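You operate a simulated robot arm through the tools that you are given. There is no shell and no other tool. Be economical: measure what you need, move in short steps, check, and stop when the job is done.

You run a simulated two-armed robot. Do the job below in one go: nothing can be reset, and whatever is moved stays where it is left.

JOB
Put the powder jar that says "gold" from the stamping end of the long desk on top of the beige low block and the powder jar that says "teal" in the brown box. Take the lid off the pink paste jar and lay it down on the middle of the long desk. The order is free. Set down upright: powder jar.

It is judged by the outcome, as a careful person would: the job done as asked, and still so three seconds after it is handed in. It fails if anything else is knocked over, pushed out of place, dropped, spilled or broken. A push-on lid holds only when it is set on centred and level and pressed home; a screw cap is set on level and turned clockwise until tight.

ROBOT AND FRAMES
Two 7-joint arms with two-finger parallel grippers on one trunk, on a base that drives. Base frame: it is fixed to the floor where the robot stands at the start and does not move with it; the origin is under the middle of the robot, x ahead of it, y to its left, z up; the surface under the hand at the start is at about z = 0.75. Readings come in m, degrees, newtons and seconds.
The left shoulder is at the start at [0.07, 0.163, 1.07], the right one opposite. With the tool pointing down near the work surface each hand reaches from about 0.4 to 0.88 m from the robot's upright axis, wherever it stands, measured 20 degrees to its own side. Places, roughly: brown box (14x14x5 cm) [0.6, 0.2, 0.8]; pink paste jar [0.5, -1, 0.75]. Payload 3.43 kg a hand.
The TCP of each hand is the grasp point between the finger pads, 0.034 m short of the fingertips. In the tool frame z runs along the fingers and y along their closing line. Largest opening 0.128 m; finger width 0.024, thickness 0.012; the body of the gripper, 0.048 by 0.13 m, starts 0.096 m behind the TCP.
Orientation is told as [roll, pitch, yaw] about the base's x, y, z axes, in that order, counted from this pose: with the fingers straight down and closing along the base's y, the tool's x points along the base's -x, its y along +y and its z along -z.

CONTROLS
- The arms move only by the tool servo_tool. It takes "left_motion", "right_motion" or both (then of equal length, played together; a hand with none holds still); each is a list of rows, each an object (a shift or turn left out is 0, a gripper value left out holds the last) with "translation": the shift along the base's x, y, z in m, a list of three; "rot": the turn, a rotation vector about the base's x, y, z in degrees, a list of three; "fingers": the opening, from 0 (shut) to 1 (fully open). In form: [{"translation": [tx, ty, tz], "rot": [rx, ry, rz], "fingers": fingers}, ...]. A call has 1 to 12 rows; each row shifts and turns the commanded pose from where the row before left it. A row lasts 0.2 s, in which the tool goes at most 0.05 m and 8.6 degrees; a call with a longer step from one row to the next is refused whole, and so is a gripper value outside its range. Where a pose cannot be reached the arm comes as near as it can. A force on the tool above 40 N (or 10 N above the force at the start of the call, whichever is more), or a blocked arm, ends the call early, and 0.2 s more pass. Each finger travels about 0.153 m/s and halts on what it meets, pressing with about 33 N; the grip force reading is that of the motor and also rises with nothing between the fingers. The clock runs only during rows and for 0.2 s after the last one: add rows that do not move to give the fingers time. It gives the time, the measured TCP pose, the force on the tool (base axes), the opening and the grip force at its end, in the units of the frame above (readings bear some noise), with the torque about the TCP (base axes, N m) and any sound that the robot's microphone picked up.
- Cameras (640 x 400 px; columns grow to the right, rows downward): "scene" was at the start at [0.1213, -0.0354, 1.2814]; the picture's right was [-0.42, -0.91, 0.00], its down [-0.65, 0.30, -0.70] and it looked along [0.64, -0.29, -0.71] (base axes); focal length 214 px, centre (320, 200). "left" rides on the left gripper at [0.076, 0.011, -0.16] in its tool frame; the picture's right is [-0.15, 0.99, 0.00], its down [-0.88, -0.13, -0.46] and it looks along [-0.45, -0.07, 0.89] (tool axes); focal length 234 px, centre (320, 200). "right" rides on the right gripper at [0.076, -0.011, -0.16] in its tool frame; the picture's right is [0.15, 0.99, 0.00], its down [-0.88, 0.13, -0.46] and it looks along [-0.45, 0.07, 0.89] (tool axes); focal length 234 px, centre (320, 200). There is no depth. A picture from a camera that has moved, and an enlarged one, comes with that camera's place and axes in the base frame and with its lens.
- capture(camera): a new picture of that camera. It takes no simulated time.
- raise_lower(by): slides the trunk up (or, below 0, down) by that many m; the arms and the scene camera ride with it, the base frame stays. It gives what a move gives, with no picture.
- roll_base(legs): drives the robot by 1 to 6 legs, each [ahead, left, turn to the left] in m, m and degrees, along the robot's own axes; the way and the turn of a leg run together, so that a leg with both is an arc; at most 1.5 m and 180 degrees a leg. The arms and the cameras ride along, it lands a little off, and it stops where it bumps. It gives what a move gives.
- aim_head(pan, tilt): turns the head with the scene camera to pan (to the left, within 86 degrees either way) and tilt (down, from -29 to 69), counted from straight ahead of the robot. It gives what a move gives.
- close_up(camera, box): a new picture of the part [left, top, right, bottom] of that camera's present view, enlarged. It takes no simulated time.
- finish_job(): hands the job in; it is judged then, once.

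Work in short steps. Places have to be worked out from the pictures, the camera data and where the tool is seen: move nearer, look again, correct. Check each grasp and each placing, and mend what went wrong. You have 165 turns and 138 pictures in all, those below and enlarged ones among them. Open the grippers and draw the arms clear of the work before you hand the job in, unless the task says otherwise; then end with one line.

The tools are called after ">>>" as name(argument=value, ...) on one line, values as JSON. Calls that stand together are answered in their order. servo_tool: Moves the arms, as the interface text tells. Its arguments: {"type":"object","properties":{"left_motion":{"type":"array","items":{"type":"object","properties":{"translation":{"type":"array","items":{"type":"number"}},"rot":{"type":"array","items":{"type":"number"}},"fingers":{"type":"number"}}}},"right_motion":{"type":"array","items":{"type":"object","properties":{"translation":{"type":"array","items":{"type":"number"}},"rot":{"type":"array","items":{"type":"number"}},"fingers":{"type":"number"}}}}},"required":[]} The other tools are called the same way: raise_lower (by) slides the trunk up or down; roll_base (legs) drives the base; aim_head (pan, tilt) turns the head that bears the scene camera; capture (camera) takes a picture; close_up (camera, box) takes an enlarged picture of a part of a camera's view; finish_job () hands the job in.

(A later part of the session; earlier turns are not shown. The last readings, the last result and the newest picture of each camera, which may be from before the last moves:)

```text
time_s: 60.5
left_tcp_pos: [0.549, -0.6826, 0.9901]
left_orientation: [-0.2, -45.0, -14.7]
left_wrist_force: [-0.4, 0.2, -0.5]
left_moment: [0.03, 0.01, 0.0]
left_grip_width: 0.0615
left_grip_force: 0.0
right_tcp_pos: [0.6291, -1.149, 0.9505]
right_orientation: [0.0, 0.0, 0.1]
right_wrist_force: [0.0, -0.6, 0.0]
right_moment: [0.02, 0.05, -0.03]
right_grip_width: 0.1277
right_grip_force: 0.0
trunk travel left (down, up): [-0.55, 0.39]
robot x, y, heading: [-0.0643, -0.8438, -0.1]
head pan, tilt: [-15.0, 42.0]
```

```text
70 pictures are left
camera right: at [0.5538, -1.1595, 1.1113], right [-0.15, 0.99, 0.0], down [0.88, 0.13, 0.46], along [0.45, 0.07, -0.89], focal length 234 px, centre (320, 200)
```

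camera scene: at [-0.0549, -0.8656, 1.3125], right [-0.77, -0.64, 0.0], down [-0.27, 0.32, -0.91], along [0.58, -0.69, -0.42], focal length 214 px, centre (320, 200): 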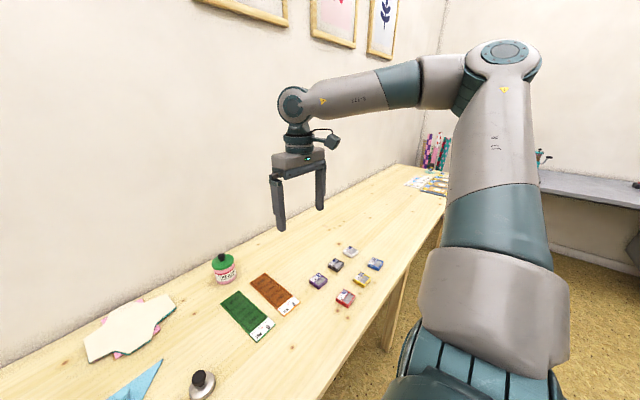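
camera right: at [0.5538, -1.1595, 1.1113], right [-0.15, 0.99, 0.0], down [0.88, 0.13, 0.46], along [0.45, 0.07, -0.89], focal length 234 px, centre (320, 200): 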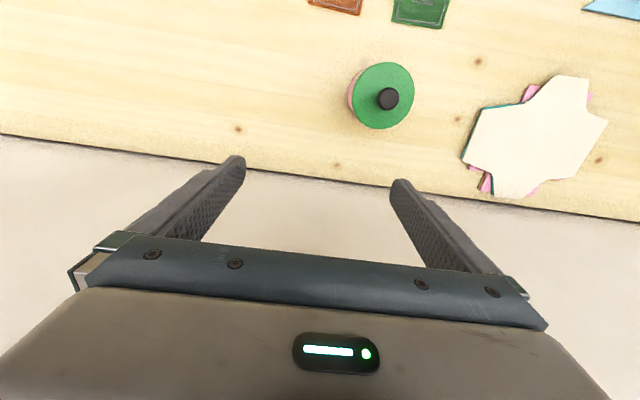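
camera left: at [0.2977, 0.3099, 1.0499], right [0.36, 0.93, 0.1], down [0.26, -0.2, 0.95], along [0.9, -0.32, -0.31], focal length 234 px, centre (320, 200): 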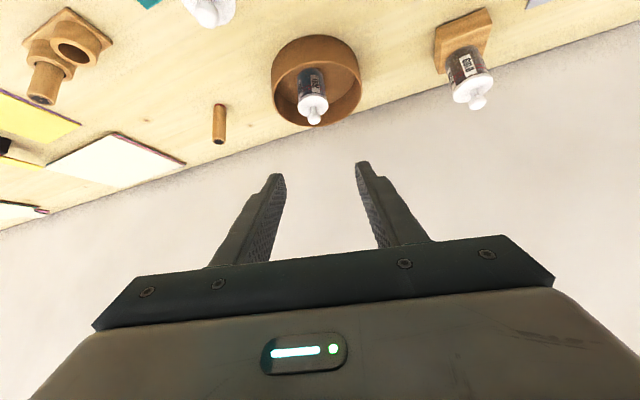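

Lid confirmed at (0.559, −1.0855). Realign and check.

>>> servo_tool(right_motion=[{"translation": [-0.035, 0.032, 0]}, {"translation": [-0.035, 0.0315, 0]}, {"translation": [0, 0, -0.03]}, {}])

>>> capture(camera="right")

```text
time_s: 61.5
left_tcp_pos: [0.548, -0.6822, 0.9915]
left_orientation: [-0.2, -45.1, -14.7]
left_wrist_force: [0.7, 0.6, -0.2]
left_moment: [0.01, -0.03, 0.01]
left_grip_width: 0.0612
left_grip_force: 0.1
right_tcp_pos: [0.5596, -1.0845, 0.9203]
right_orientation: [0.1, -0.1, 0.1]
right_wrist_force: [-0.1, 0.7, -0.1]
right_moment: [0.02, -0.01, 0.0]
right_grip_width: 0.1283
right_grip_force: 0.1
trunk travel left (down, up): [-0.55, 0.39]
robot x, y, heading: [-0.0621, -0.8429, 0.1]
head pan, tilt: [-15.0, 42.0]
```

```text
69 pictures are left
camera right: at [0.4839, -1.0946, 1.0809], right [-0.15, 0.99, 0.0], down [0.88, 0.13, 0.46], along [0.45, 0.07, -0.89], focal length 234 px, centre (320, 200)
```

right: 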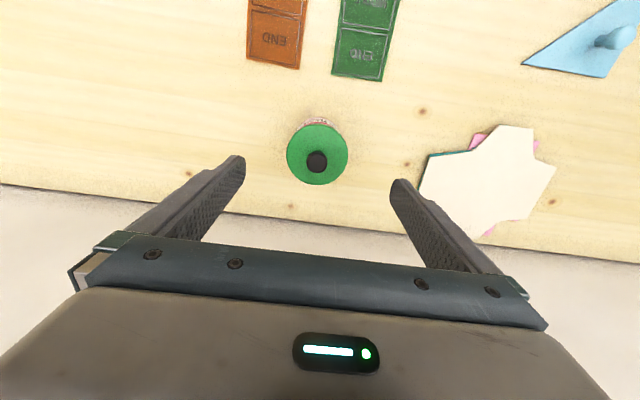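

>>> servo_tool(right_motion=[{"translation": [0, -0.0015, -0.04]}, {"translation": [0, 0, -0.04]}, {"translation": [0, 0, -0.03]}, {}])

>>> capture(camera="right")

>>> close_up(camera="scene", box=[290, 140, 390, 240])

```text
time_s: 62.5
left_tcp_pos: [0.5476, -0.6833, 0.9904]
left_orientation: [-0.2, -45.0, -14.7]
left_wrist_force: [-0.3, 0.3, 0.0]
left_moment: [-0.03, 0.01, -0.04]
left_grip_width: 0.0614
left_grip_force: 0.1
right_tcp_pos: [0.5566, -1.0859, 0.813]
right_orientation: [0.0, 0.0, 0.1]
right_wrist_force: [0.2, 0.5, 0.3]
right_moment: [-0.03, -0.02, 0.01]
right_grip_width: 0.1283
right_grip_force: 0.0
trunk travel left (down, up): [-0.55, 0.39]
robot x, y, heading: [-0.0622, -0.8464, 0.1]
head pan, tilt: [-15.0, 42.0]
```

```text
68 pictures are left
camera right: at [0.4812, -1.097, 0.973], right [-0.15, 0.99, 0.0], down [0.88, 0.13, 0.46], along [0.45, 0.07, -0.89], focal length 234 px, centre (320, 200)
```

right: 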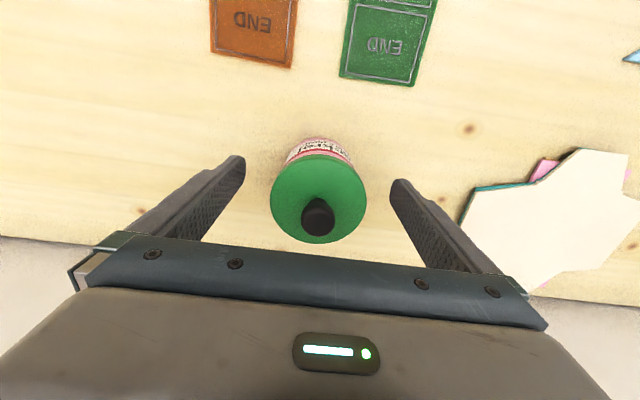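

```text
4.00 times, centred on (340, 190) of scene
camera zoom: at [0.0658, -0.8661, 1.2864], right [-0.26, -0.97, 0.0], down [-0.65, 0.17, -0.74], along [0.72, -0.19, -0.67], focal length 858 px, centre (240, 240)
```

zoom: 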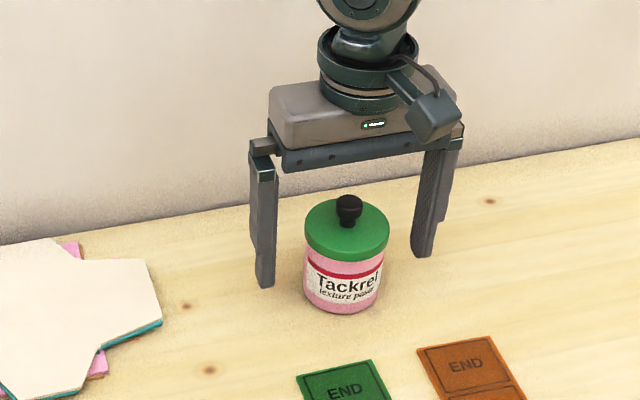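

Centred; nudge +3 mm in x and close on the lid.

>>> servo_tool(right_motion=[{"translation": [0.003, 0, 0], "fingers": 0.7}, {"fingers": 0.5}, {"fingers": 0.5}, {"fingers": 0.5}])

>>> close_up(camera="scene", box=[310, 170, 370, 230])

```text
time_s: 63.5
left_tcp_pos: [0.5485, -0.6825, 0.9895]
left_orientation: [-0.3, -45.0, -14.8]
left_wrist_force: [0.6, -0.5, -0.6]
left_moment: [-0.02, -0.03, 0.02]
left_grip_width: 0.0614
left_grip_force: 0.0
right_tcp_pos: [0.5604, -1.087, 0.8115]
right_orientation: [0.0, -0.1, 0.2]
right_wrist_force: [0.3, -0.1, -1.8]
right_moment: [0.03, 0.0, 0.03]
right_grip_width: 0.0667
right_grip_force: 32.9
trunk travel left (down, up): [-0.55, 0.39]
robot x, y, heading: [-0.0613, -0.8431, -0.0]
head pan, tilt: [-15.0, 42.0]
```

```text
6.67 times, centred on (340, 200) of scene
camera zoom: at [0.0666, -0.8664, 1.2862], right [-0.26, -0.97, 0.0], down [-0.65, 0.17, -0.74], along [0.72, -0.19, -0.67], focal length 1430 px, centre (187, 200)
```

zoom: 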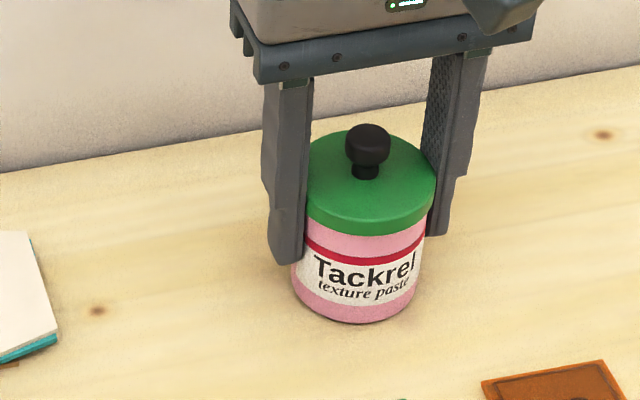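

Lid gripped at 66.7 mm. Pull up gently.

>>> servo_tool(right_motion=[{"translation": [0, 0, 0.003]}, {"translation": [0, 0, 0.004]}, {"translation": [0, 0, 0.004]}, {}])

>>> close_up(camera="scene", box=[310, 170, 370, 230])

```text
time_s: 64.5
left_tcp_pos: [0.5483, -0.6827, 0.9905]
left_orientation: [-0.2, -45.0, -14.8]
left_wrist_force: [0.3, -0.1, 0.3]
left_moment: [-0.04, -0.03, 0.02]
left_grip_width: 0.0613
left_grip_force: 0.0
right_tcp_pos: [0.5625, -1.0868, 0.8222]
right_orientation: [0.0, -0.1, 0.1]
right_wrist_force: [0.0, 0.7, -2.9]
right_moment: [-0.03, -0.01, 0.02]
right_grip_width: 0.0671
right_grip_force: 33.6
trunk travel left (down, up): [-0.55, 0.39]
robot x, y, heading: [-0.0598, -0.8443, 0.1]
head pan, tilt: [-15.0, 42.0]
```

```text
6.67 times, centred on (340, 200) of scene
camera zoom: at [0.0666, -0.8664, 1.2862], right [-0.26, -0.97, 0.0], down [-0.65, 0.17, -0.74], along [0.72, -0.19, -0.67], focal length 1430 px, centre (187, 200)
```

zoom: 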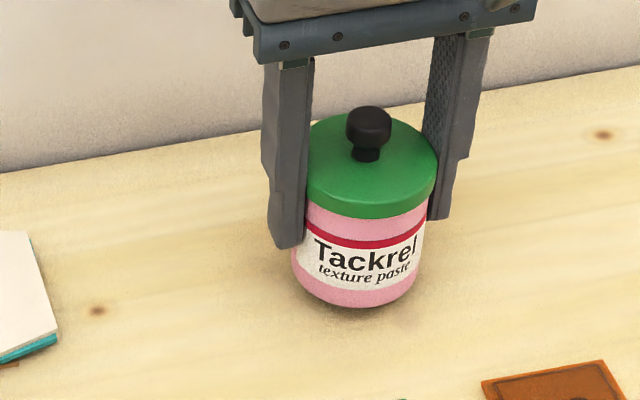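

The whole jar lifted, so the lid is firm: the body must be held with the left hand. Set it back, release, and centre the robot on the jar.

>>> servo_tool(right_motion=[{"translation": [0, 0, -0.006]}, {"translation": [0, 0, -0.005]}, {}, {"fingers": 0.7}, {"fingers": 0.9}, {}, {"translation": [0, 0, 0.045]}, {"translation": [0, 0, 0.045]}, {"translation": [0, 0, 0.045]}])

>>> roll_base(legs=[[-0.05, -0.24, 0]])

>>> aim_head(pan=0, tilt=45)

>>> capture(camera="scene")

>>> capture(camera="left")

```text
time_s: 66.5
left_tcp_pos: [0.5484, -0.6821, 0.9906]
left_orientation: [-0.2, -44.9, -14.7]
left_wrist_force: [-0.1, 1.0, 0.8]
left_moment: [0.02, 0.01, 0.0]
left_grip_width: 0.0615
left_grip_force: 0.0
right_tcp_pos: [0.5622, -1.0845, 0.9473]
right_orientation: [0.0, 0.0, 0.1]
right_wrist_force: [0.3, 0.4, -0.5]
right_moment: [0.0, 0.01, -0.04]
right_grip_width: 0.1152
right_grip_force: 0.0
trunk travel left (down, up): [-0.55, 0.39]
robot x, y, heading: [-0.0639, -0.8415, 0.2]
head pan, tilt: [-15.0, 42.0]
```

```text
time_s: 68.3
left_tcp_pos: [0.4979, -0.916, 0.9897]
left_orientation: [-0.2, -45.0, -14.4]
left_wrist_force: [0.6, 0.6, 0.3]
left_moment: [-0.02, 0.0, 0.01]
left_grip_width: 0.0613
left_grip_force: 0.1
right_tcp_pos: [0.5157, -1.319, 0.9458]
right_orientation: [0.0, 0.0, 0.4]
right_wrist_force: [0.3, -0.4, -0.6]
right_moment: [0.01, 0.0, 0.01]
right_grip_width: 0.1153
right_grip_force: 0.1
trunk travel left (down, up): [-0.55, 0.39]
robot x, y, heading: [-0.1124, -1.0823, 0.4]
head pan, tilt: [-15.0, 42.0]
```

```text
time_s: 69.0
left_tcp_pos: [0.4983, -0.9146, 0.9905]
left_orientation: [-0.3, -45.1, -14.2]
left_wrist_force: [-0.1, 0.1, 0.6]
left_moment: [-0.02, 0.02, 0.0]
left_grip_width: 0.0614
left_grip_force: 0.1
right_tcp_pos: [0.5159, -1.3177, 0.9455]
right_orientation: [0.0, 0.0, 0.4]
right_wrist_force: [0.9, 0.3, -0.3]
right_moment: [-0.01, 0.02, 0.01]
right_grip_width: 0.1153
right_grip_force: 0.0
trunk travel left (down, up): [-0.55, 0.39]
robot x, y, heading: [-0.1104, -1.0783, 0.4]
head pan, tilt: [0.0, 45.0]
```

```text
64 pictures are left
camera scene: at [0.0178, -1.0799, 1.282], right [0.01, -1.0, 0.0], down [-0.71, 0.0, -0.71], along [0.71, 0.0, -0.71], focal length 214 px, centre (320, 200)
```

scene: 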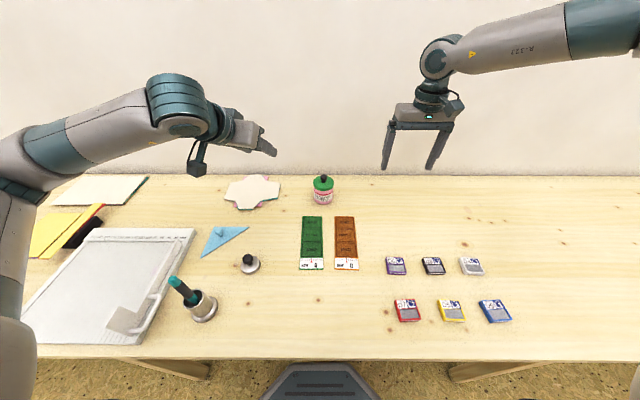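

```text
63 pictures are left
camera left: at [0.3411, -0.8607, 1.0492], right [0.35, 0.93, 0.1], down [0.26, -0.2, 0.95], along [0.9, -0.3, -0.31], focal length 234 px, centre (320, 200)
```

left: 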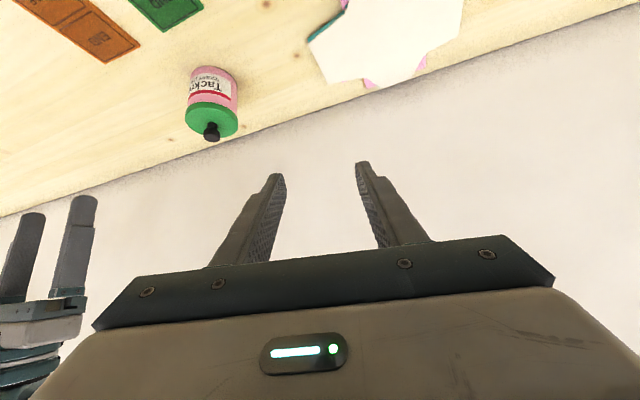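

Good layout. Bring the left hand in front of the jar, tilt to 60° and open, ready to hold the body below the lid.

>>> servo_tool(left_motion=[{"translation": [-0.018, -0.035, -0.01], "fingers": 0.78}, {"translation": [-0.018, -0.035, -0.01]}, {"translation": [-0.018, -0.035, -0.01], "rot": [-1.84, -7.25, 0]}, {"translation": [-0.018, -0.036, -0.01], "rot": [-1.84, -7.25, 0]}, {"translation": [0.009, 0, -0.04]}, {"translation": [0.009, 0, -0.04]}, {}])

>>> capture(camera="left")

>>> capture(camera="scene")

```text
time_s: 70.6
left_tcp_pos: [0.4426, -1.0554, 0.8705]
left_orientation: [-0.3, -59.9, -14.4]
left_wrist_force: [0.3, -0.3, 0.8]
left_moment: [-0.01, 0.01, -0.01]
left_grip_width: 0.0997
left_grip_force: 0.0
right_tcp_pos: [0.5159, -1.3186, 0.9453]
right_orientation: [0.0, -0.1, 0.4]
right_wrist_force: [0.4, -0.2, -1.1]
right_moment: [0.01, 0.02, 0.0]
right_grip_width: 0.1152
right_grip_force: 0.0
trunk travel left (down, up): [-0.55, 0.39]
robot x, y, heading: [-0.1101, -1.0795, 0.2]
head pan, tilt: [0.0, 45.0]
```

```text
62 pictures are left
camera left: at [0.2757, -1.0002, 0.8854], right [0.32, 0.94, 0.13], down [0.01, -0.14, 0.99], along [0.95, -0.32, -0.05], focal length 234 px, centre (320, 200)
```

left: 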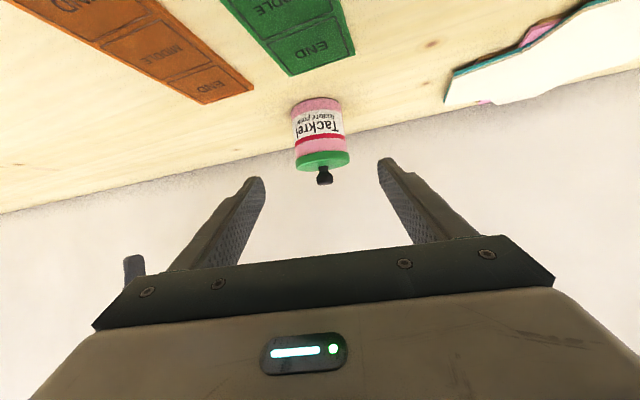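

```text
61 pictures are left
camera scene: at [0.0174, -1.0802, 1.282], right [0.01, -1.0, 0.0], down [-0.71, -0.01, -0.71], along [0.71, 0.01, -0.71], focal length 214 px, centre (320, 200)
```

scene: 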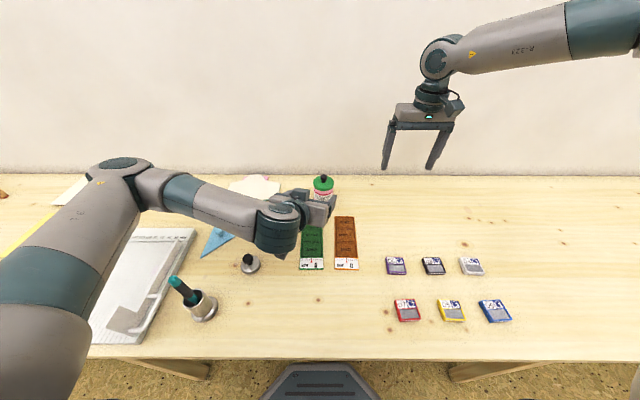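

Lined up. Advance most of the way and check.

>>> servo_tool(left_motion=[{"translation": [0, 0, -0.0255]}, {"translation": [0.034, -0.0088, -0.02]}, {"translation": [0.034, -0.0088, -0.02]}, {}])

>>> capture(camera="left")

```text
time_s: 71.6
left_tcp_pos: [0.5116, -1.0714, 0.8055]
left_orientation: [-0.1, -59.8, -14.1]
left_wrist_force: [-0.3, 0.4, -0.2]
left_moment: [-0.01, 0.0, -0.04]
left_grip_width: 0.0996
left_grip_force: 0.0
right_tcp_pos: [0.5159, -1.3162, 0.9461]
right_orientation: [0.0, 0.0, 0.5]
right_wrist_force: [0.0, 0.6, 0.9]
right_moment: [-0.07, 0.03, 0.02]
right_grip_width: 0.1155
right_grip_force: 0.0
trunk travel left (down, up): [-0.55, 0.39]
robot x, y, heading: [-0.1115, -1.0787, 0.2]
head pan, tilt: [0.0, 45.0]
```

```text
60 pictures are left
camera left: at [0.3451, -1.0158, 0.8199], right [0.32, 0.94, 0.13], down [0.02, -0.14, 0.99], along [0.95, -0.31, -0.06], focal length 234 px, centre (320, 200)
```

left: 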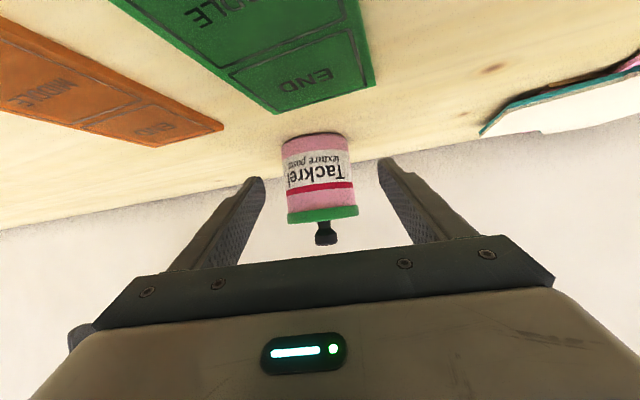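

Jar is centred between the fingers; body spans z 0.75–0.813. Move to the grasp and close.

>>> servo_tool(left_motion=[{"translation": [0.0325, -0.0095, -0.0155]}, {}, {"fingers": 0.6}, {"fingers": 0.43}, {"fingers": 0.43}, {"fingers": 0.43}])

>>> close_up(camera="left", box=[220, 120, 420, 270])

```text
time_s: 73.0
left_tcp_pos: [0.5429, -1.0834, 0.789]
left_orientation: [0.3, -59.6, -14.3]
left_wrist_force: [0.5, -0.8, -0.4]
left_moment: [-0.17, 0.04, -0.04]
left_grip_width: 0.0649
left_grip_force: 33.0
right_tcp_pos: [0.516, -1.3179, 0.9458]
right_orientation: [0.0, 0.0, 0.4]
right_wrist_force: [-0.1, -0.1, 0.3]
right_moment: [-0.01, -0.03, 0.02]
right_grip_width: 0.1152
right_grip_force: 0.1
trunk travel left (down, up): [-0.55, 0.39]
robot x, y, heading: [-0.1118, -1.0773, 0.3]
head pan, tilt: [0.0, 45.0]
```

```text
2.67 times, centred on (320, 195) of left
camera zoom: at [0.3766, -1.0284, 0.8045], right [0.31, 0.94, 0.13], down [0.02, -0.14, 0.99], along [0.95, -0.31, -0.06], focal length 624 px, centre (320, 213)
```

zoom: 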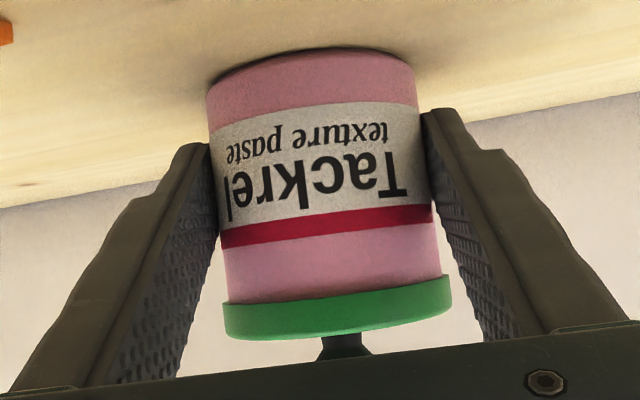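

The body is held. Bring the right hand over the lid at z 0.96 and check.

>>> servo_tool(right_motion=[{"translation": [0.008, 0.039, 0.015]}, {"translation": [0.008, 0.039, 0]}, {"translation": [0.008, 0.039, 0]}, {"translation": [0.008, 0.039, 0]}, {"translation": [0.008, 0.039, 0]}, {"translation": [0.005, 0.037, 0]}, {}])

>>> capture(camera="right")

>>> capture(camera="scene")

```text
time_s: 74.6
left_tcp_pos: [0.5438, -1.083, 0.7893]
left_orientation: [0.3, -59.6, -14.5]
left_wrist_force: [-0.1, -0.4, -0.1]
left_moment: [-0.01, 0.02, 0.0]
left_grip_width: 0.0646
left_grip_force: 33.1
right_tcp_pos: [0.4787, -1.232, 0.9674]
right_orientation: [0.1, -0.1, 0.4]
right_wrist_force: [0.0, 0.7, 0.2]
right_moment: [0.02, 0.01, -0.01]
right_grip_width: 0.1152
right_grip_force: 0.0
right hand out of reach, approached as far as the arm can: row 2, 3, 4, 5, 6
trunk travel left (down, up): [-0.55, 0.39]
robot x, y, heading: [-0.1164, -1.0795, 0.3]
head pan, tilt: [0.0, 45.0]
```

```text
58 pictures are left
camera right: at [0.4041, -1.2437, 1.1261], right [-0.15, 0.99, 0.0], down [0.88, 0.14, 0.46], along [0.45, 0.07, -0.89], focal length 234 px, centre (320, 200)
```

right: 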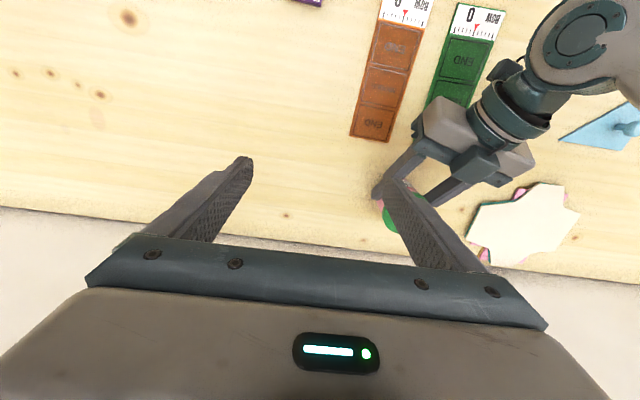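

```text
57 pictures are left
camera scene: at [0.0179, -1.0802, 1.2819], right [0.01, -1.0, 0.0], down [-0.71, -0.01, -0.71], along [0.71, 0.01, -0.71], focal length 214 px, centre (320, 200)
```

scene: 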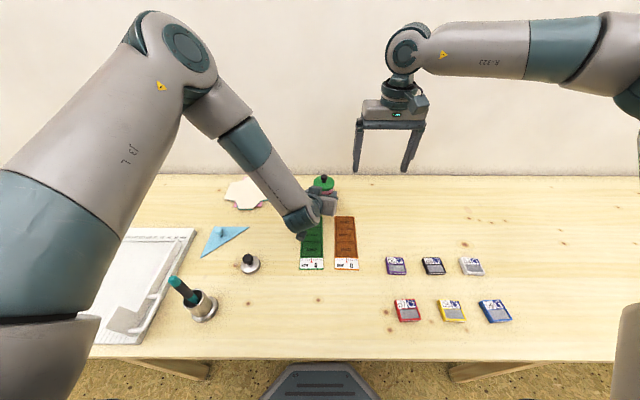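

The right arm hits a joint limit crossing inward. Try yawing the hand +30° and then moving.

>>> servo_tool(right_motion=[{"rot": [0, 0, 7.5]}, {"rot": [0, 0, 7.5]}, {"rot": [0, 0, 7.5]}, {"rot": [0, 0, 7.5]}, {"translation": [0.02, 0.02, 0]}, {"translation": [0.02, 0.02, 0]}, {}])

```text
time_s: 76.2
left_tcp_pos: [0.5423, -1.0835, 0.7885]
left_orientation: [0.2, -59.7, -14.4]
left_wrist_force: [-0.4, -1.0, 0.2]
left_moment: [-0.08, 0.02, 0.02]
left_grip_width: 0.0645
left_grip_force: 33.1
right_tcp_pos: [0.4867, -1.2367, 0.9667]
right_orientation: [0.1, -0.1, 30.5]
right_wrist_force: [0.5, 0.1, -0.1]
right_moment: [0.01, 0.03, 0.04]
right_grip_width: 0.1153
right_grip_force: 0.0
right hand out of reach, approached as far as the arm can: row 5, 6
trunk travel left (down, up): [-0.55, 0.39]
robot x, y, heading: [-0.1155, -1.0751, 0.0]
head pan, tilt: [0.0, 45.0]
```

No gain. Test whether height helps: raise 8 cm and move inward.

>>> servo_tool(right_motion=[{"translation": [0, 0, 0.04]}, {"translation": [0, 0, 0.04]}, {"translation": [0.01, 0.02, 0]}, {"translation": [0.01, 0.02, 0]}, {}])

>>> capture(camera="scene")

```text
time_s: 77.4
left_tcp_pos: [0.5435, -1.0832, 0.789]
left_orientation: [0.3, -59.6, -14.5]
left_wrist_force: [-1.1, 0.4, 0.7]
left_moment: [-0.09, 0.05, -0.05]
left_grip_width: 0.0643
left_grip_force: 32.8
right_tcp_pos: [0.4869, -1.244, 1.0483]
right_orientation: [-0.1, 0.0, 30.3]
right_wrist_force: [0.2, 0.9, 0.2]
right_moment: [0.02, 0.01, 0.01]
right_grip_width: 0.1152
right_grip_force: 0.0
right hand out of reach, approached as far as the arm can: row 2, 3, 4
trunk travel left (down, up): [-0.55, 0.39]
robot x, y, heading: [-0.1087, -1.0835, 0.4]
head pan, tilt: [0.0, 45.0]
```

```text
56 pictures are left
camera scene: at [0.0176, -1.0801, 1.282], right [0.01, -1.0, 0.0], down [-0.71, -0.01, -0.71], along [0.71, 0.01, -0.71], focal length 214 px, centre (320, 200)
```

scene: 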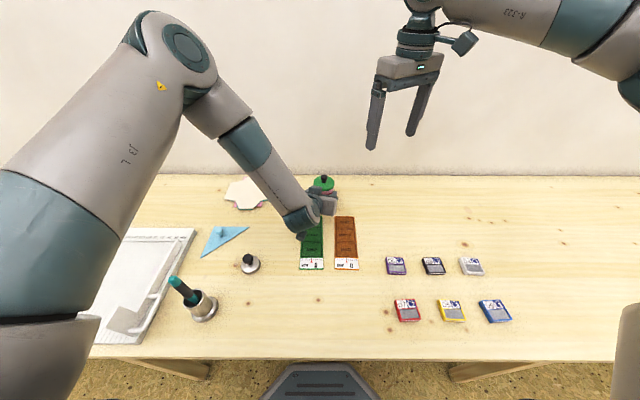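

>>> servo_tool(right_motion=[{"translation": [-0.03, 0.0, 0], "rot": [0, 0, -7.5]}, {"translation": [-0.03, 0.0, 0], "rot": [0, 0, -7.5]}, {"translation": [-0.02, 0.02, 0], "rot": [0, 0, -7.5]}, {"translation": [0, 0.03, 0], "rot": [0, 0, -7.5]}, {"translation": [0, 0.03, 0]}, {"translation": [0, 0.03, 0]}, {}])

```text
time_s: 79.0
left_tcp_pos: [0.5431, -1.0839, 0.7893]
left_orientation: [0.3, -59.7, -14.5]
left_wrist_force: [0.0, -0.7, -0.1]
left_moment: [-0.12, -0.04, -0.02]
left_grip_width: 0.0642
left_grip_force: 32.7
right_tcp_pos: [0.404, -1.2059, 1.0471]
right_orientation: [0.0, 0.0, 3.4]
right_wrist_force: [0.1, -0.2, 0.5]
right_moment: [-0.02, 0.02, -0.02]
right_grip_width: 0.1154
right_grip_force: 0.0
right hand out of reach, approached as far as the arm can: row 4, 5, 6
trunk travel left (down, up): [-0.55, 0.39]
robot x, y, heading: [-0.1137, -1.0787, 0.3]
head pan, tilt: [0.0, 45.0]
```

Inward reach seems better with negative yaw. Turn to −40° and try moving in.

>>> servo_tool(right_motion=[{"rot": [0, 0, -8]}, {"rot": [0, 0, -8]}, {"rot": [0, 0, -8]}, {"rot": [0, 0, -8]}, {"rot": [0, 0, -8]}, {"translation": [0.02, 0.02, 0]}, {"translation": [0.02, 0.02, 0]}, {"translation": [0.03, 0.02, 0]}, {}])

```text
time_s: 81.0
left_tcp_pos: [0.5424, -1.0825, 0.7895]
left_orientation: [0.3, -59.7, -14.4]
left_wrist_force: [-0.1, 0.7, 0.3]
left_moment: [-0.08, 0.0, 0.05]
left_grip_width: 0.0647
left_grip_force: 33.2
right_tcp_pos: [0.4161, -1.2103, 1.0447]
right_orientation: [0.0, 0.2, -36.6]
right_wrist_force: [0.0, 0.8, 0.1]
right_moment: [0.02, 0.0, 0.0]
right_grip_width: 0.1153
right_grip_force: 0.0
right hand out of reach, approached as far as the arm can: row 6, 7, 8
trunk travel left (down, up): [-0.55, 0.39]
robot x, y, heading: [-0.1078, -1.0812, 0.4]
head pan, tilt: [0.0, 45.0]
```

Right arm can't cross to there; better geometry is jar at rel y≈−0.22 with the left hand coming in from the left side. Release the jar, withdraw both, and reposition the base.

>>> servo_tool(left_motion=[{"fingers": 0.6}, {"fingers": 0.78}, {"fingers": 0.78}, {"translation": [-0.035, 0.009, 0.021]}, {"translation": [-0.035, 0.009, 0.021]}, {"translation": [-0.035, 0.009, 0.021]}, {"translation": [0, 0.02, 0.04]}, {"translation": [0, 0.02, 0.04]}, {"translation": [0, 0.03, 0.03]}], right_motion=[{}, {}, {}, {"translation": [0, -0.03, 0], "rot": [0, 0, 7.2]}, {"translation": [0, -0.03, 0], "rot": [0, 0, 7.2]}, {"translation": [0, -0.03, 0], "rot": [0, 0, 7.2]}, {"translation": [0, -0.03, 0], "rot": [0, 0, 7.2]}, {"translation": [0, -0.03, 0], "rot": [0, 0, 7.2]}, {}])

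>>> roll_base(legs=[[0.03, 0.215, 0]])

>>> capture(camera="scene")

```text
time_s: 83.0
left_tcp_pos: [0.4506, -0.9889, 0.9623]
left_orientation: [-0.2, -60.0, -14.3]
left_wrist_force: [-0.1, 0.3, 0.2]
left_moment: [0.01, 0.0, -0.04]
left_grip_width: 0.1
left_grip_force: 0.2
left hand out of reach, approached as far as the arm can: row 9
right_tcp_pos: [0.4159, -1.3583, 1.0456]
right_orientation: [0.0, 0.0, -0.6]
right_wrist_force: [-0.4, 0.6, -0.3]
right_moment: [-0.02, -0.01, 0.0]
right_grip_width: 0.1152
right_grip_force: 0.1
trunk travel left (down, up): [-0.55, 0.39]
robot x, y, heading: [-0.1095, -1.082, 0.3]
head pan, tilt: [0.0, 45.0]
```

```text
time_s: 84.7
left_tcp_pos: [0.4799, -0.7779, 0.9612]
left_orientation: [-0.2, -59.9, -14.6]
left_wrist_force: [-0.3, 0.1, 0.8]
left_moment: [0.04, 0.0, -0.01]
left_grip_width: 0.1
left_grip_force: 0.0
right_tcp_pos: [0.4431, -1.1457, 1.0452]
right_orientation: [-0.1, -0.1, -0.9]
right_wrist_force: [0.3, -0.1, -0.3]
right_moment: [-0.01, 0.0, -0.03]
right_grip_width: 0.1153
right_grip_force: 0.0
trunk travel left (down, up): [-0.55, 0.39]
robot x, y, heading: [-0.081, -0.8638, 0.1]
head pan, tilt: [0.0, 45.0]
```

```text
55 pictures are left
camera scene: at [0.0462, -0.8641, 1.282], right [0.0, -1.0, 0.0], down [-0.71, 0.0, -0.71], along [0.71, 0.0, -0.71], focal length 214 px, centre (320, 200)
```

scene: 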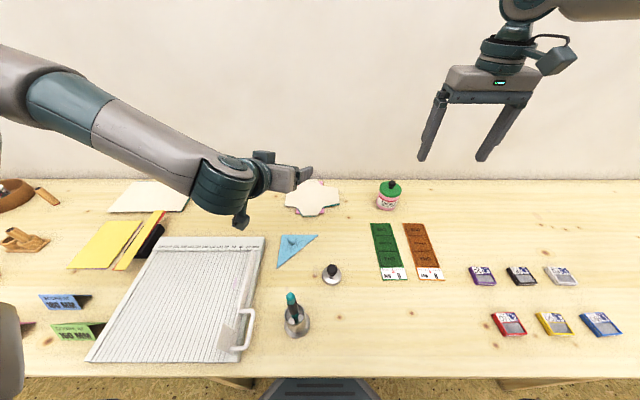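

Jar hasn't moved. Bring the right hand above it first, verifying reach.

>>> servo_tool(right_motion=[{"translation": [0.03, 0.015, -0.01], "fingers": 0.72}, {"translation": [0.03, 0.015, -0.01]}, {"translation": [0.03, 0.015, -0.01]}, {"translation": [0.028, 0.015, -0.01]}, {"translation": [0, 0, -0.03]}, {}])

>>> capture(camera="right")

```text
time_s: 86.1
left_tcp_pos: [0.4796, -0.777, 0.9616]
left_orientation: [-0.2, -59.9, -14.6]
left_wrist_force: [0.8, -0.6, 0.1]
left_moment: [0.0, -0.01, 0.02]
left_grip_width: 0.1
left_grip_force: 0.1
right_tcp_pos: [0.5614, -1.0852, 0.9734]
right_orientation: [0.0, 0.0, -0.9]
right_wrist_force: [-0.2, -0.5, 1.0]
right_moment: [0.0, -0.04, -0.02]
right_grip_width: 0.0921
right_grip_force: 0.1
trunk travel left (down, up): [-0.55, 0.39]
robot x, y, heading: [-0.0847, -0.8601, 0.1]
head pan, tilt: [0.0, 45.0]
```

```text
54 pictures are left
camera right: at [0.4871, -1.0944, 1.1338], right [-0.13, 0.99, 0.0], down [0.88, 0.12, 0.46], along [0.45, 0.06, -0.89], focal length 234 px, centre (320, 200)
```

right: 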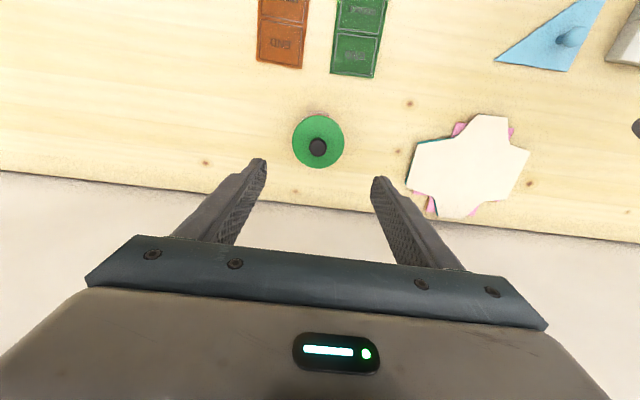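

Right hand reaches. Now turn the left hand to point right (yaw −65°, tilt 50°) near the jar's left side.

>>> servo_tool(left_motion=[{"rot": [1.25, 4.85, 0]}, {"rot": [1.25, 4.85, 0]}, {"translation": [0.005, -0.01, -0.005], "rot": [0, 0, -7.2]}, {"translation": [0.005, -0.01, -0.005], "rot": [0, 0, -7.2]}, {"translation": [0.005, -0.015, -0.005], "rot": [0, 0, -7.2]}, {"translation": [0.005, -0.015, -0.005], "rot": [0, 0, -7.2]}, {"translation": [0.005, -0.015, -0.005], "rot": [0, 0, -7.2]}, {"translation": [0.005, -0.015, -0.005], "rot": [0, 0, -7.2]}, {"translation": [0.005, -0.015, -0.005], "rot": [0, 0, -7.2]}, {}])

>>> capture(camera="left")

>>> capture(camera="scene")

```text
time_s: 88.3
left_tcp_pos: [0.5136, -0.8702, 0.9272]
left_orientation: [-0.3, -50.0, -65.2]
left_wrist_force: [-0.8, -0.2, 0.5]
left_moment: [-0.01, -0.01, 0.04]
left_grip_width: 0.0997
left_grip_force: 0.1
right_tcp_pos: [0.563, -1.0849, 0.976]
right_orientation: [-0.1, 0.0, -0.9]
right_wrist_force: [0.0, 0.2, 0.6]
right_moment: [-0.01, -0.04, 0.0]
right_grip_width: 0.0922
right_grip_force: 0.1
trunk travel left (down, up): [-0.55, 0.39]
robot x, y, heading: [-0.0847, -0.8615, 0.2]
head pan, tilt: [0.0, 45.0]
```

```text
53 pictures are left
camera left: at [0.4534, -0.7106, 0.9717], right [0.94, 0.33, 0.11], down [-0.02, -0.25, 0.97], along [0.35, -0.91, -0.23], focal length 234 px, centre (320, 200)
```

left: 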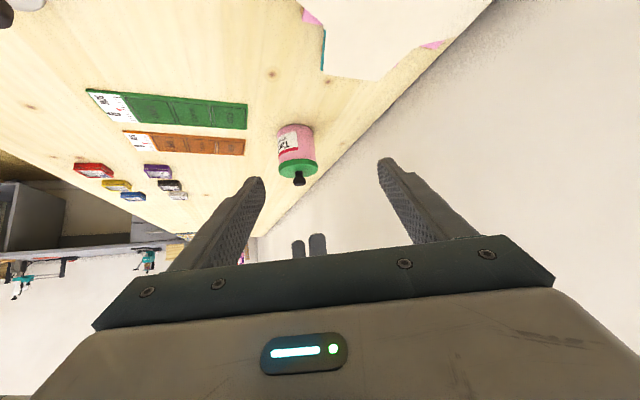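

```text
52 pictures are left
camera scene: at [0.0457, -0.8642, 1.282], right [0.0, -1.0, 0.0], down [-0.71, 0.0, -0.71], along [0.71, 0.0, -0.71], focal length 214 px, centre (320, 200)
```

scene: 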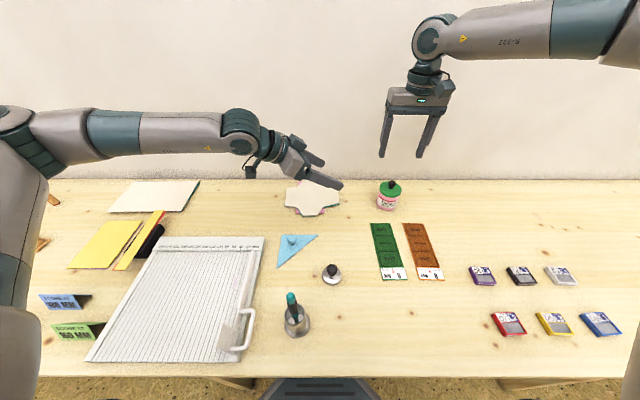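

Good pose. Move to pre-approach.

>>> servo_tool(left_motion=[{"translation": [0.001, -0.04, -0.019]}, {"translation": [0.001, -0.04, -0.019]}, {"translation": [0, -0.038, -0.019]}, {}])

>>> capture(camera="left")

```text
time_s: 89.3
left_tcp_pos: [0.5177, -0.9894, 0.869]
left_orientation: [-0.2, -50.0, -65.1]
left_wrist_force: [-1.0, 0.9, -0.3]
left_moment: [-0.02, 0.01, 0.04]
left_grip_width: 0.0998
left_grip_force: 0.0
right_tcp_pos: [0.5611, -1.084, 0.9749]
right_orientation: [-0.1, -0.1, -0.9]
right_wrist_force: [-0.6, 0.9, 0.4]
right_moment: [-0.02, -0.03, 0.01]
right_grip_width: 0.0923
right_grip_force: 0.2
trunk travel left (down, up): [-0.55, 0.39]
robot x, y, heading: [-0.082, -0.865, 0.3]
head pan, tilt: [0.0, 45.0]
```

```text
51 pictures are left
camera left: at [0.4565, -0.8287, 0.9144], right [0.94, 0.33, 0.11], down [-0.02, -0.25, 0.97], along [0.35, -0.91, -0.23], focal length 234 px, centre (320, 200)
```

left: 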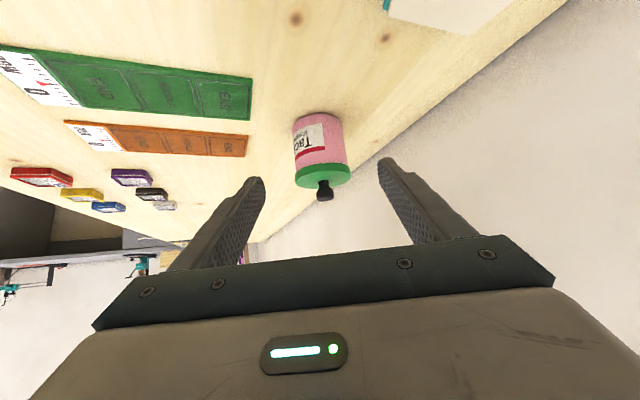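

Centred. Advance to the grasp point and close.

>>> servo_tool(left_motion=[{"translation": [0.0125, -0.0275, -0.0255]}, {"translation": [0.0125, -0.0275, -0.0255]}, {"translation": [0.0125, -0.027, -0.025]}, {}])

>>> close_up(camera="left", box=[220, 100, 420, 260])

```text
time_s: 90.3
left_tcp_pos: [0.5531, -1.0725, 0.7938]
left_orientation: [-0.2, -50.0, -65.0]
left_wrist_force: [-0.2, 1.0, -0.5]
left_moment: [0.0, 0.01, -0.03]
left_grip_width: 0.0998
left_grip_force: 0.1
right_tcp_pos: [0.5608, -1.0851, 0.9742]
right_orientation: [-0.1, 0.0, -0.9]
right_wrist_force: [0.4, -0.1, 0.8]
right_moment: [-0.01, -0.03, -0.01]
right_grip_width: 0.0923
right_grip_force: 0.0
trunk travel left (down, up): [-0.55, 0.39]
robot x, y, heading: [-0.0834, -0.8645, 0.5]
head pan, tilt: [0.0, 45.0]
```

```text
2.50 times, centred on (320, 180) of left
camera zoom: at [0.4926, -0.912, 0.8379], right [0.94, 0.33, 0.11], down [-0.02, -0.25, 0.97], along [0.35, -0.91, -0.23], focal length 585 px, centre (320, 250)
```

zoom: 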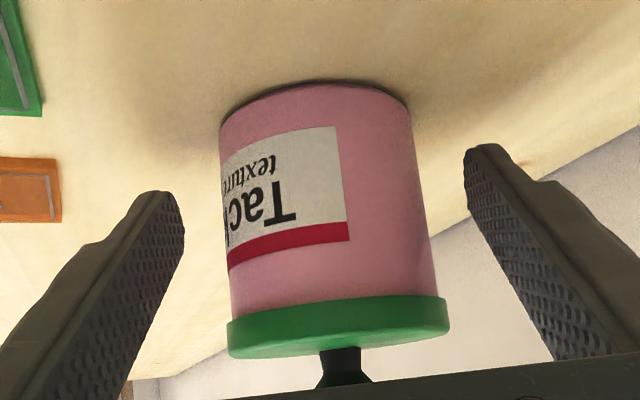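

>>> servo_tool(left_motion=[{"fingers": 0.6}, {"fingers": 0.45}, {"fingers": 0.43}, {"fingers": 0.43}])

>>> close_up(camera="left", box=[220, 100, 420, 260])

>>> capture(camera="right")

```text
time_s: 91.3
left_tcp_pos: [0.5533, -1.0737, 0.7938]
left_orientation: [-0.2, -49.9, -65.1]
left_wrist_force: [-0.5, -0.2, 1.3]
left_moment: [0.02, -0.08, -0.05]
left_grip_width: 0.0651
left_grip_force: 33.0
right_tcp_pos: [0.5628, -1.086, 0.9745]
right_orientation: [0.0, 0.0, -0.9]
right_wrist_force: [-0.1, -1.3, -0.1]
right_moment: [-0.01, -0.01, -0.01]
right_grip_width: 0.0922
right_grip_force: 0.0
trunk travel left (down, up): [-0.55, 0.39]
robot x, y, heading: [-0.0839, -0.8624, 0.3]
head pan, tilt: [0.0, 45.0]
```

```text
2.50 times, centred on (320, 180) of left
camera zoom: at [0.4927, -0.9124, 0.8382], right [0.94, 0.33, 0.11], down [-0.02, -0.25, 0.97], along [0.35, -0.91, -0.23], focal length 585 px, centre (320, 250)
```

zoom: 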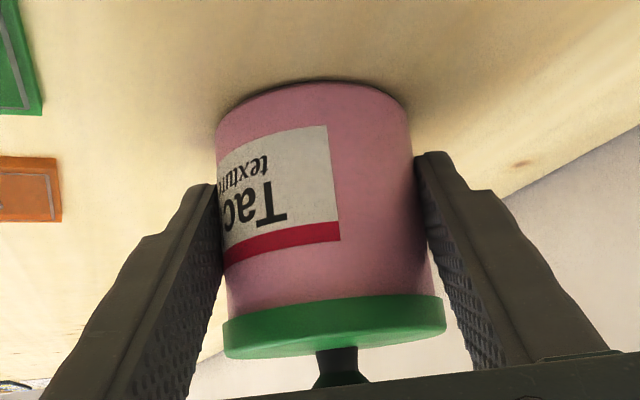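

```text
48 pictures are left
camera right: at [0.4866, -1.0946, 1.1343], right [-0.13, 0.99, 0.0], down [0.88, 0.12, 0.46], along [0.45, 0.06, -0.89], focal length 234 px, centre (320, 200)
```

right: 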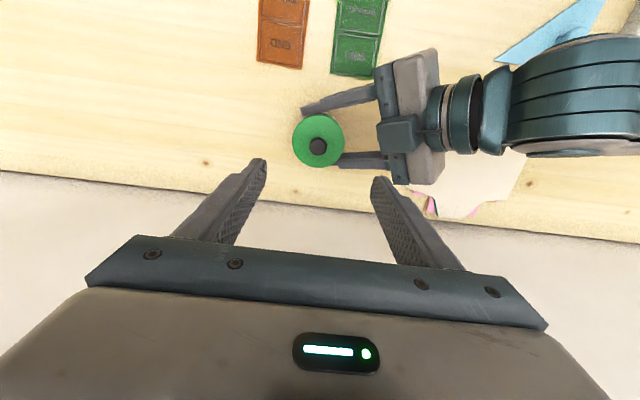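

The body is held. Left hand's palm leaves little room around the lid rim, so I'll grip the black knob with the right hand instead: descend with fingers at 5 cm opening.

>>> servo_tool(right_motion=[{"translation": [-0.005, -0.0015, -0.02], "fingers": 0.42}, {"translation": [0, 0, -0.02]}, {"translation": [0, 0, -0.02]}, {}])

>>> capture(camera="right")

>>> close_up(camera="scene", box=[330, 100, 450, 220])

```text
time_s: 92.3
left_tcp_pos: [0.5528, -1.0741, 0.7939]
left_orientation: [-0.2, -50.0, -64.9]
left_wrist_force: [-0.3, -0.5, 1.1]
left_moment: [0.1, -0.09, 0.01]
left_grip_width: 0.0652
left_grip_force: 32.7
right_tcp_pos: [0.5572, -1.0868, 0.9167]
right_orientation: [0.0, 0.1, -0.9]
right_wrist_force: [-0.1, 0.1, -0.4]
right_moment: [-0.01, -0.02, 0.01]
right_grip_width: 0.054
right_grip_force: 0.0
trunk travel left (down, up): [-0.55, 0.39]
robot x, y, heading: [-0.0851, -0.8635, 0.2]
head pan, tilt: [0.0, 45.0]
```

```text
47 pictures are left
camera right: at [0.4812, -1.0966, 1.0756], right [-0.13, 0.99, 0.0], down [0.88, 0.12, 0.46], along [0.45, 0.06, -0.89], focal length 234 px, centre (320, 200)
```

right: 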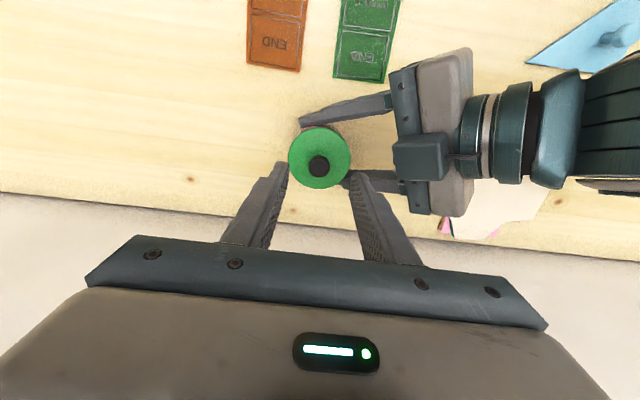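

```text
3.33 times, centred on (390, 160) of scene
camera zoom: at [0.0461, -0.8645, 1.282], right [0.0, -1.0, 0.0], down [-0.71, 0.0, -0.71], along [0.71, 0.0, -0.71], focal length 715 px, centre (87, 333)
```

zoom: 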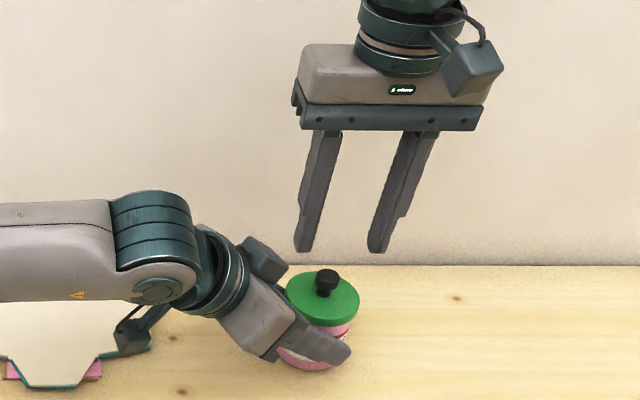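

Knob at (0.555, −1.0885). Descend 5 cm around it.

>>> servo_tool(right_motion=[{"translation": [-0.002, -0.0015, -0.02]}, {"translation": [0, 0, -0.02]}, {"translation": [0, 0, -0.009]}, {}])

>>> close_up(camera="right", box=[220, 100, 420, 270])

>>> close_up(camera="scene", box=[350, 130, 430, 220])

```text
time_s: 93.3
left_tcp_pos: [0.5535, -1.0733, 0.7931]
left_orientation: [-0.2, -49.9, -65.2]
left_wrist_force: [-0.6, -0.1, 1.8]
left_moment: [0.06, -0.13, 0.01]
left_grip_width: 0.0653
left_grip_force: 33.6
right_tcp_pos: [0.5555, -1.0896, 0.8662]
right_orientation: [0.0, 0.0, -0.9]
right_wrist_force: [-0.2, -0.2, -0.1]
right_moment: [0.01, 0.0, -0.01]
right_grip_width: 0.0535
right_grip_force: 0.1
trunk travel left (down, up): [-0.55, 0.39]
robot x, y, heading: [-0.0823, -0.8617, 0.1]
head pan, tilt: [0.0, 45.0]
```

```text
2.35 times, centred on (320, 185) of right
camera zoom: at [0.4792, -1.0987, 1.0264], right [-0.13, 0.99, 0.0], down [0.88, 0.12, 0.46], along [0.45, 0.06, -0.89], focal length 551 px, centre (320, 235)
```

zoom: 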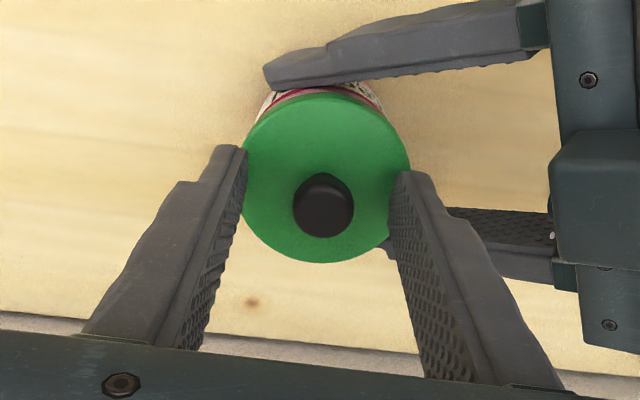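

```text
4.44 times, centred on (390, 175) of scene
camera zoom: at [0.046, -0.8644, 1.282], right [0.0, -1.0, 0.0], down [-0.71, 0.0, -0.71], along [0.71, 0.0, -0.71], focal length 953 px, centre (9, 311)
```

zoom: 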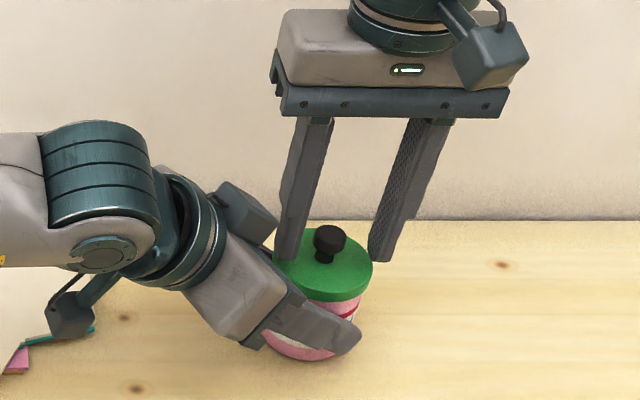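

Knob is centred between the pads. Close on it.

>>> servo_tool(right_motion=[{"fingers": 0.2}, {"fingers": 0.08}, {"fingers": 0.08}, {"fingers": 0.08}])

>>> servo_tool(right_motion=[{"translation": [0, 0, 0.002]}, {"translation": [0, 0, 0.002]}, {"translation": [0, 0, 0.002]}, {}])

>>> close_up(camera="scene", box=[350, 130, 430, 220])

```text
time_s: 94.3
left_tcp_pos: [0.554, -1.0733, 0.7926]
left_orientation: [-0.2, -50.0, -65.1]
left_wrist_force: [0.3, -0.5, 2.2]
left_moment: [0.02, -0.12, 0.03]
left_grip_width: 0.0649
left_grip_force: 32.7
right_tcp_pos: [0.5555, -1.0893, 0.8668]
right_orientation: [-0.1, 0.0, -0.9]
right_wrist_force: [0.0, -0.1, 0.0]
right_moment: [-0.03, 0.01, 0.0]
right_grip_width: 0.0152
right_grip_force: 32.5
trunk travel left (down, up): [-0.55, 0.39]
robot x, y, heading: [-0.0865, -0.8603, 0.2]
head pan, tilt: [0.0, 45.0]
heard: snap
```

```text
time_s: 95.3
left_tcp_pos: [0.5529, -1.0733, 0.794]
left_orientation: [-0.3, -49.9, -64.9]
left_wrist_force: [0.1, -0.2, 0.7]
left_moment: [-0.01, 0.41, -0.2]
left_grip_width: 0.0648
left_grip_force: 33.7
right_tcp_pos: [0.5556, -1.0865, 0.8725]
right_orientation: [0.0, -0.1, -0.9]
right_wrist_force: [-0.3, -0.4, -0.6]
right_moment: [0.0, 0.01, 0.02]
right_grip_width: 0.0153
right_grip_force: 32.2
trunk travel left (down, up): [-0.55, 0.39]
robot x, y, heading: [-0.0839, -0.8633, 0.2]
head pan, tilt: [0.0, 45.0]
```

```text
4.44 times, centred on (390, 175) of scene
camera zoom: at [0.0461, -0.8644, 1.282], right [0.0, -1.0, 0.0], down [-0.71, 0.0, -0.71], along [0.71, 0.0, -0.71], focal length 953 px, centre (9, 311)
```

zoom: 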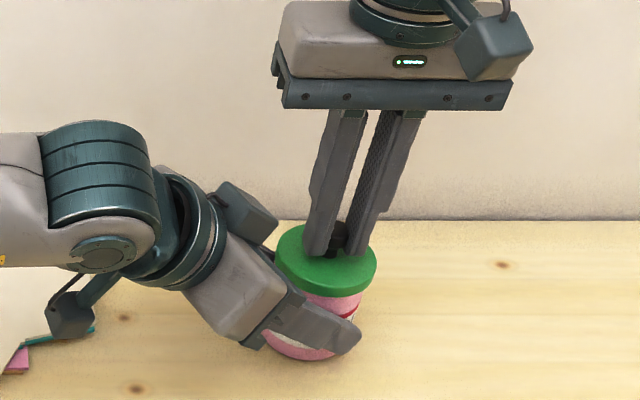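

A snap: the lid came free. Lift 3 cm further and check.

>>> servo_tool(right_motion=[{"translation": [0, 0, 0.01]}, {"translation": [0, 0, 0.02]}, {"translation": [0, 0, 0.02]}, {}])

>>> close_up(camera="scene", box=[340, 110, 440, 220])

```text
time_s: 96.3
left_tcp_pos: [0.5525, -1.0717, 0.7936]
left_orientation: [-0.3, -49.9, -64.9]
left_wrist_force: [-0.2, 1.4, 1.9]
left_moment: [0.1, -0.11, 0.04]
left_grip_width: 0.0647
left_grip_force: 33.1
right_tcp_pos: [0.5537, -1.0899, 0.9214]
right_orientation: [0.0, 0.0, -1.0]
right_wrist_force: [-0.3, 0.2, 0.0]
right_moment: [-0.03, -0.01, 0.0]
right_grip_width: 0.0153
right_grip_force: 33.0
trunk travel left (down, up): [-0.55, 0.39]
robot x, y, heading: [-0.0837, -0.8637, 0.2]
head pan, tilt: [0.0, 45.0]
```

```text
3.64 times, centred on (390, 165) of scene
camera zoom: at [0.046, -0.8643, 1.282], right [0.0, -1.0, 0.0], down [-0.71, 0.0, -0.71], along [0.71, 0.0, -0.71], focal length 780 px, centre (66, 327)
```

zoom: 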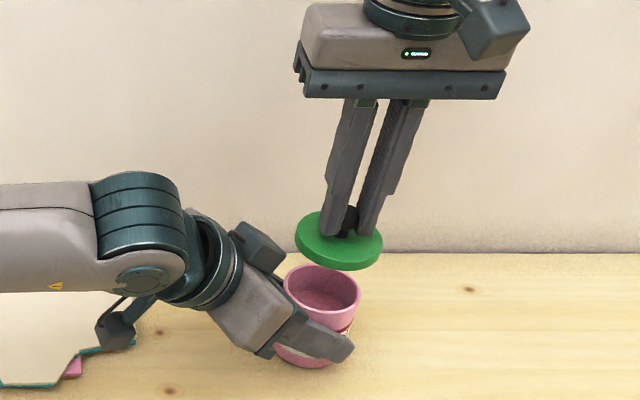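

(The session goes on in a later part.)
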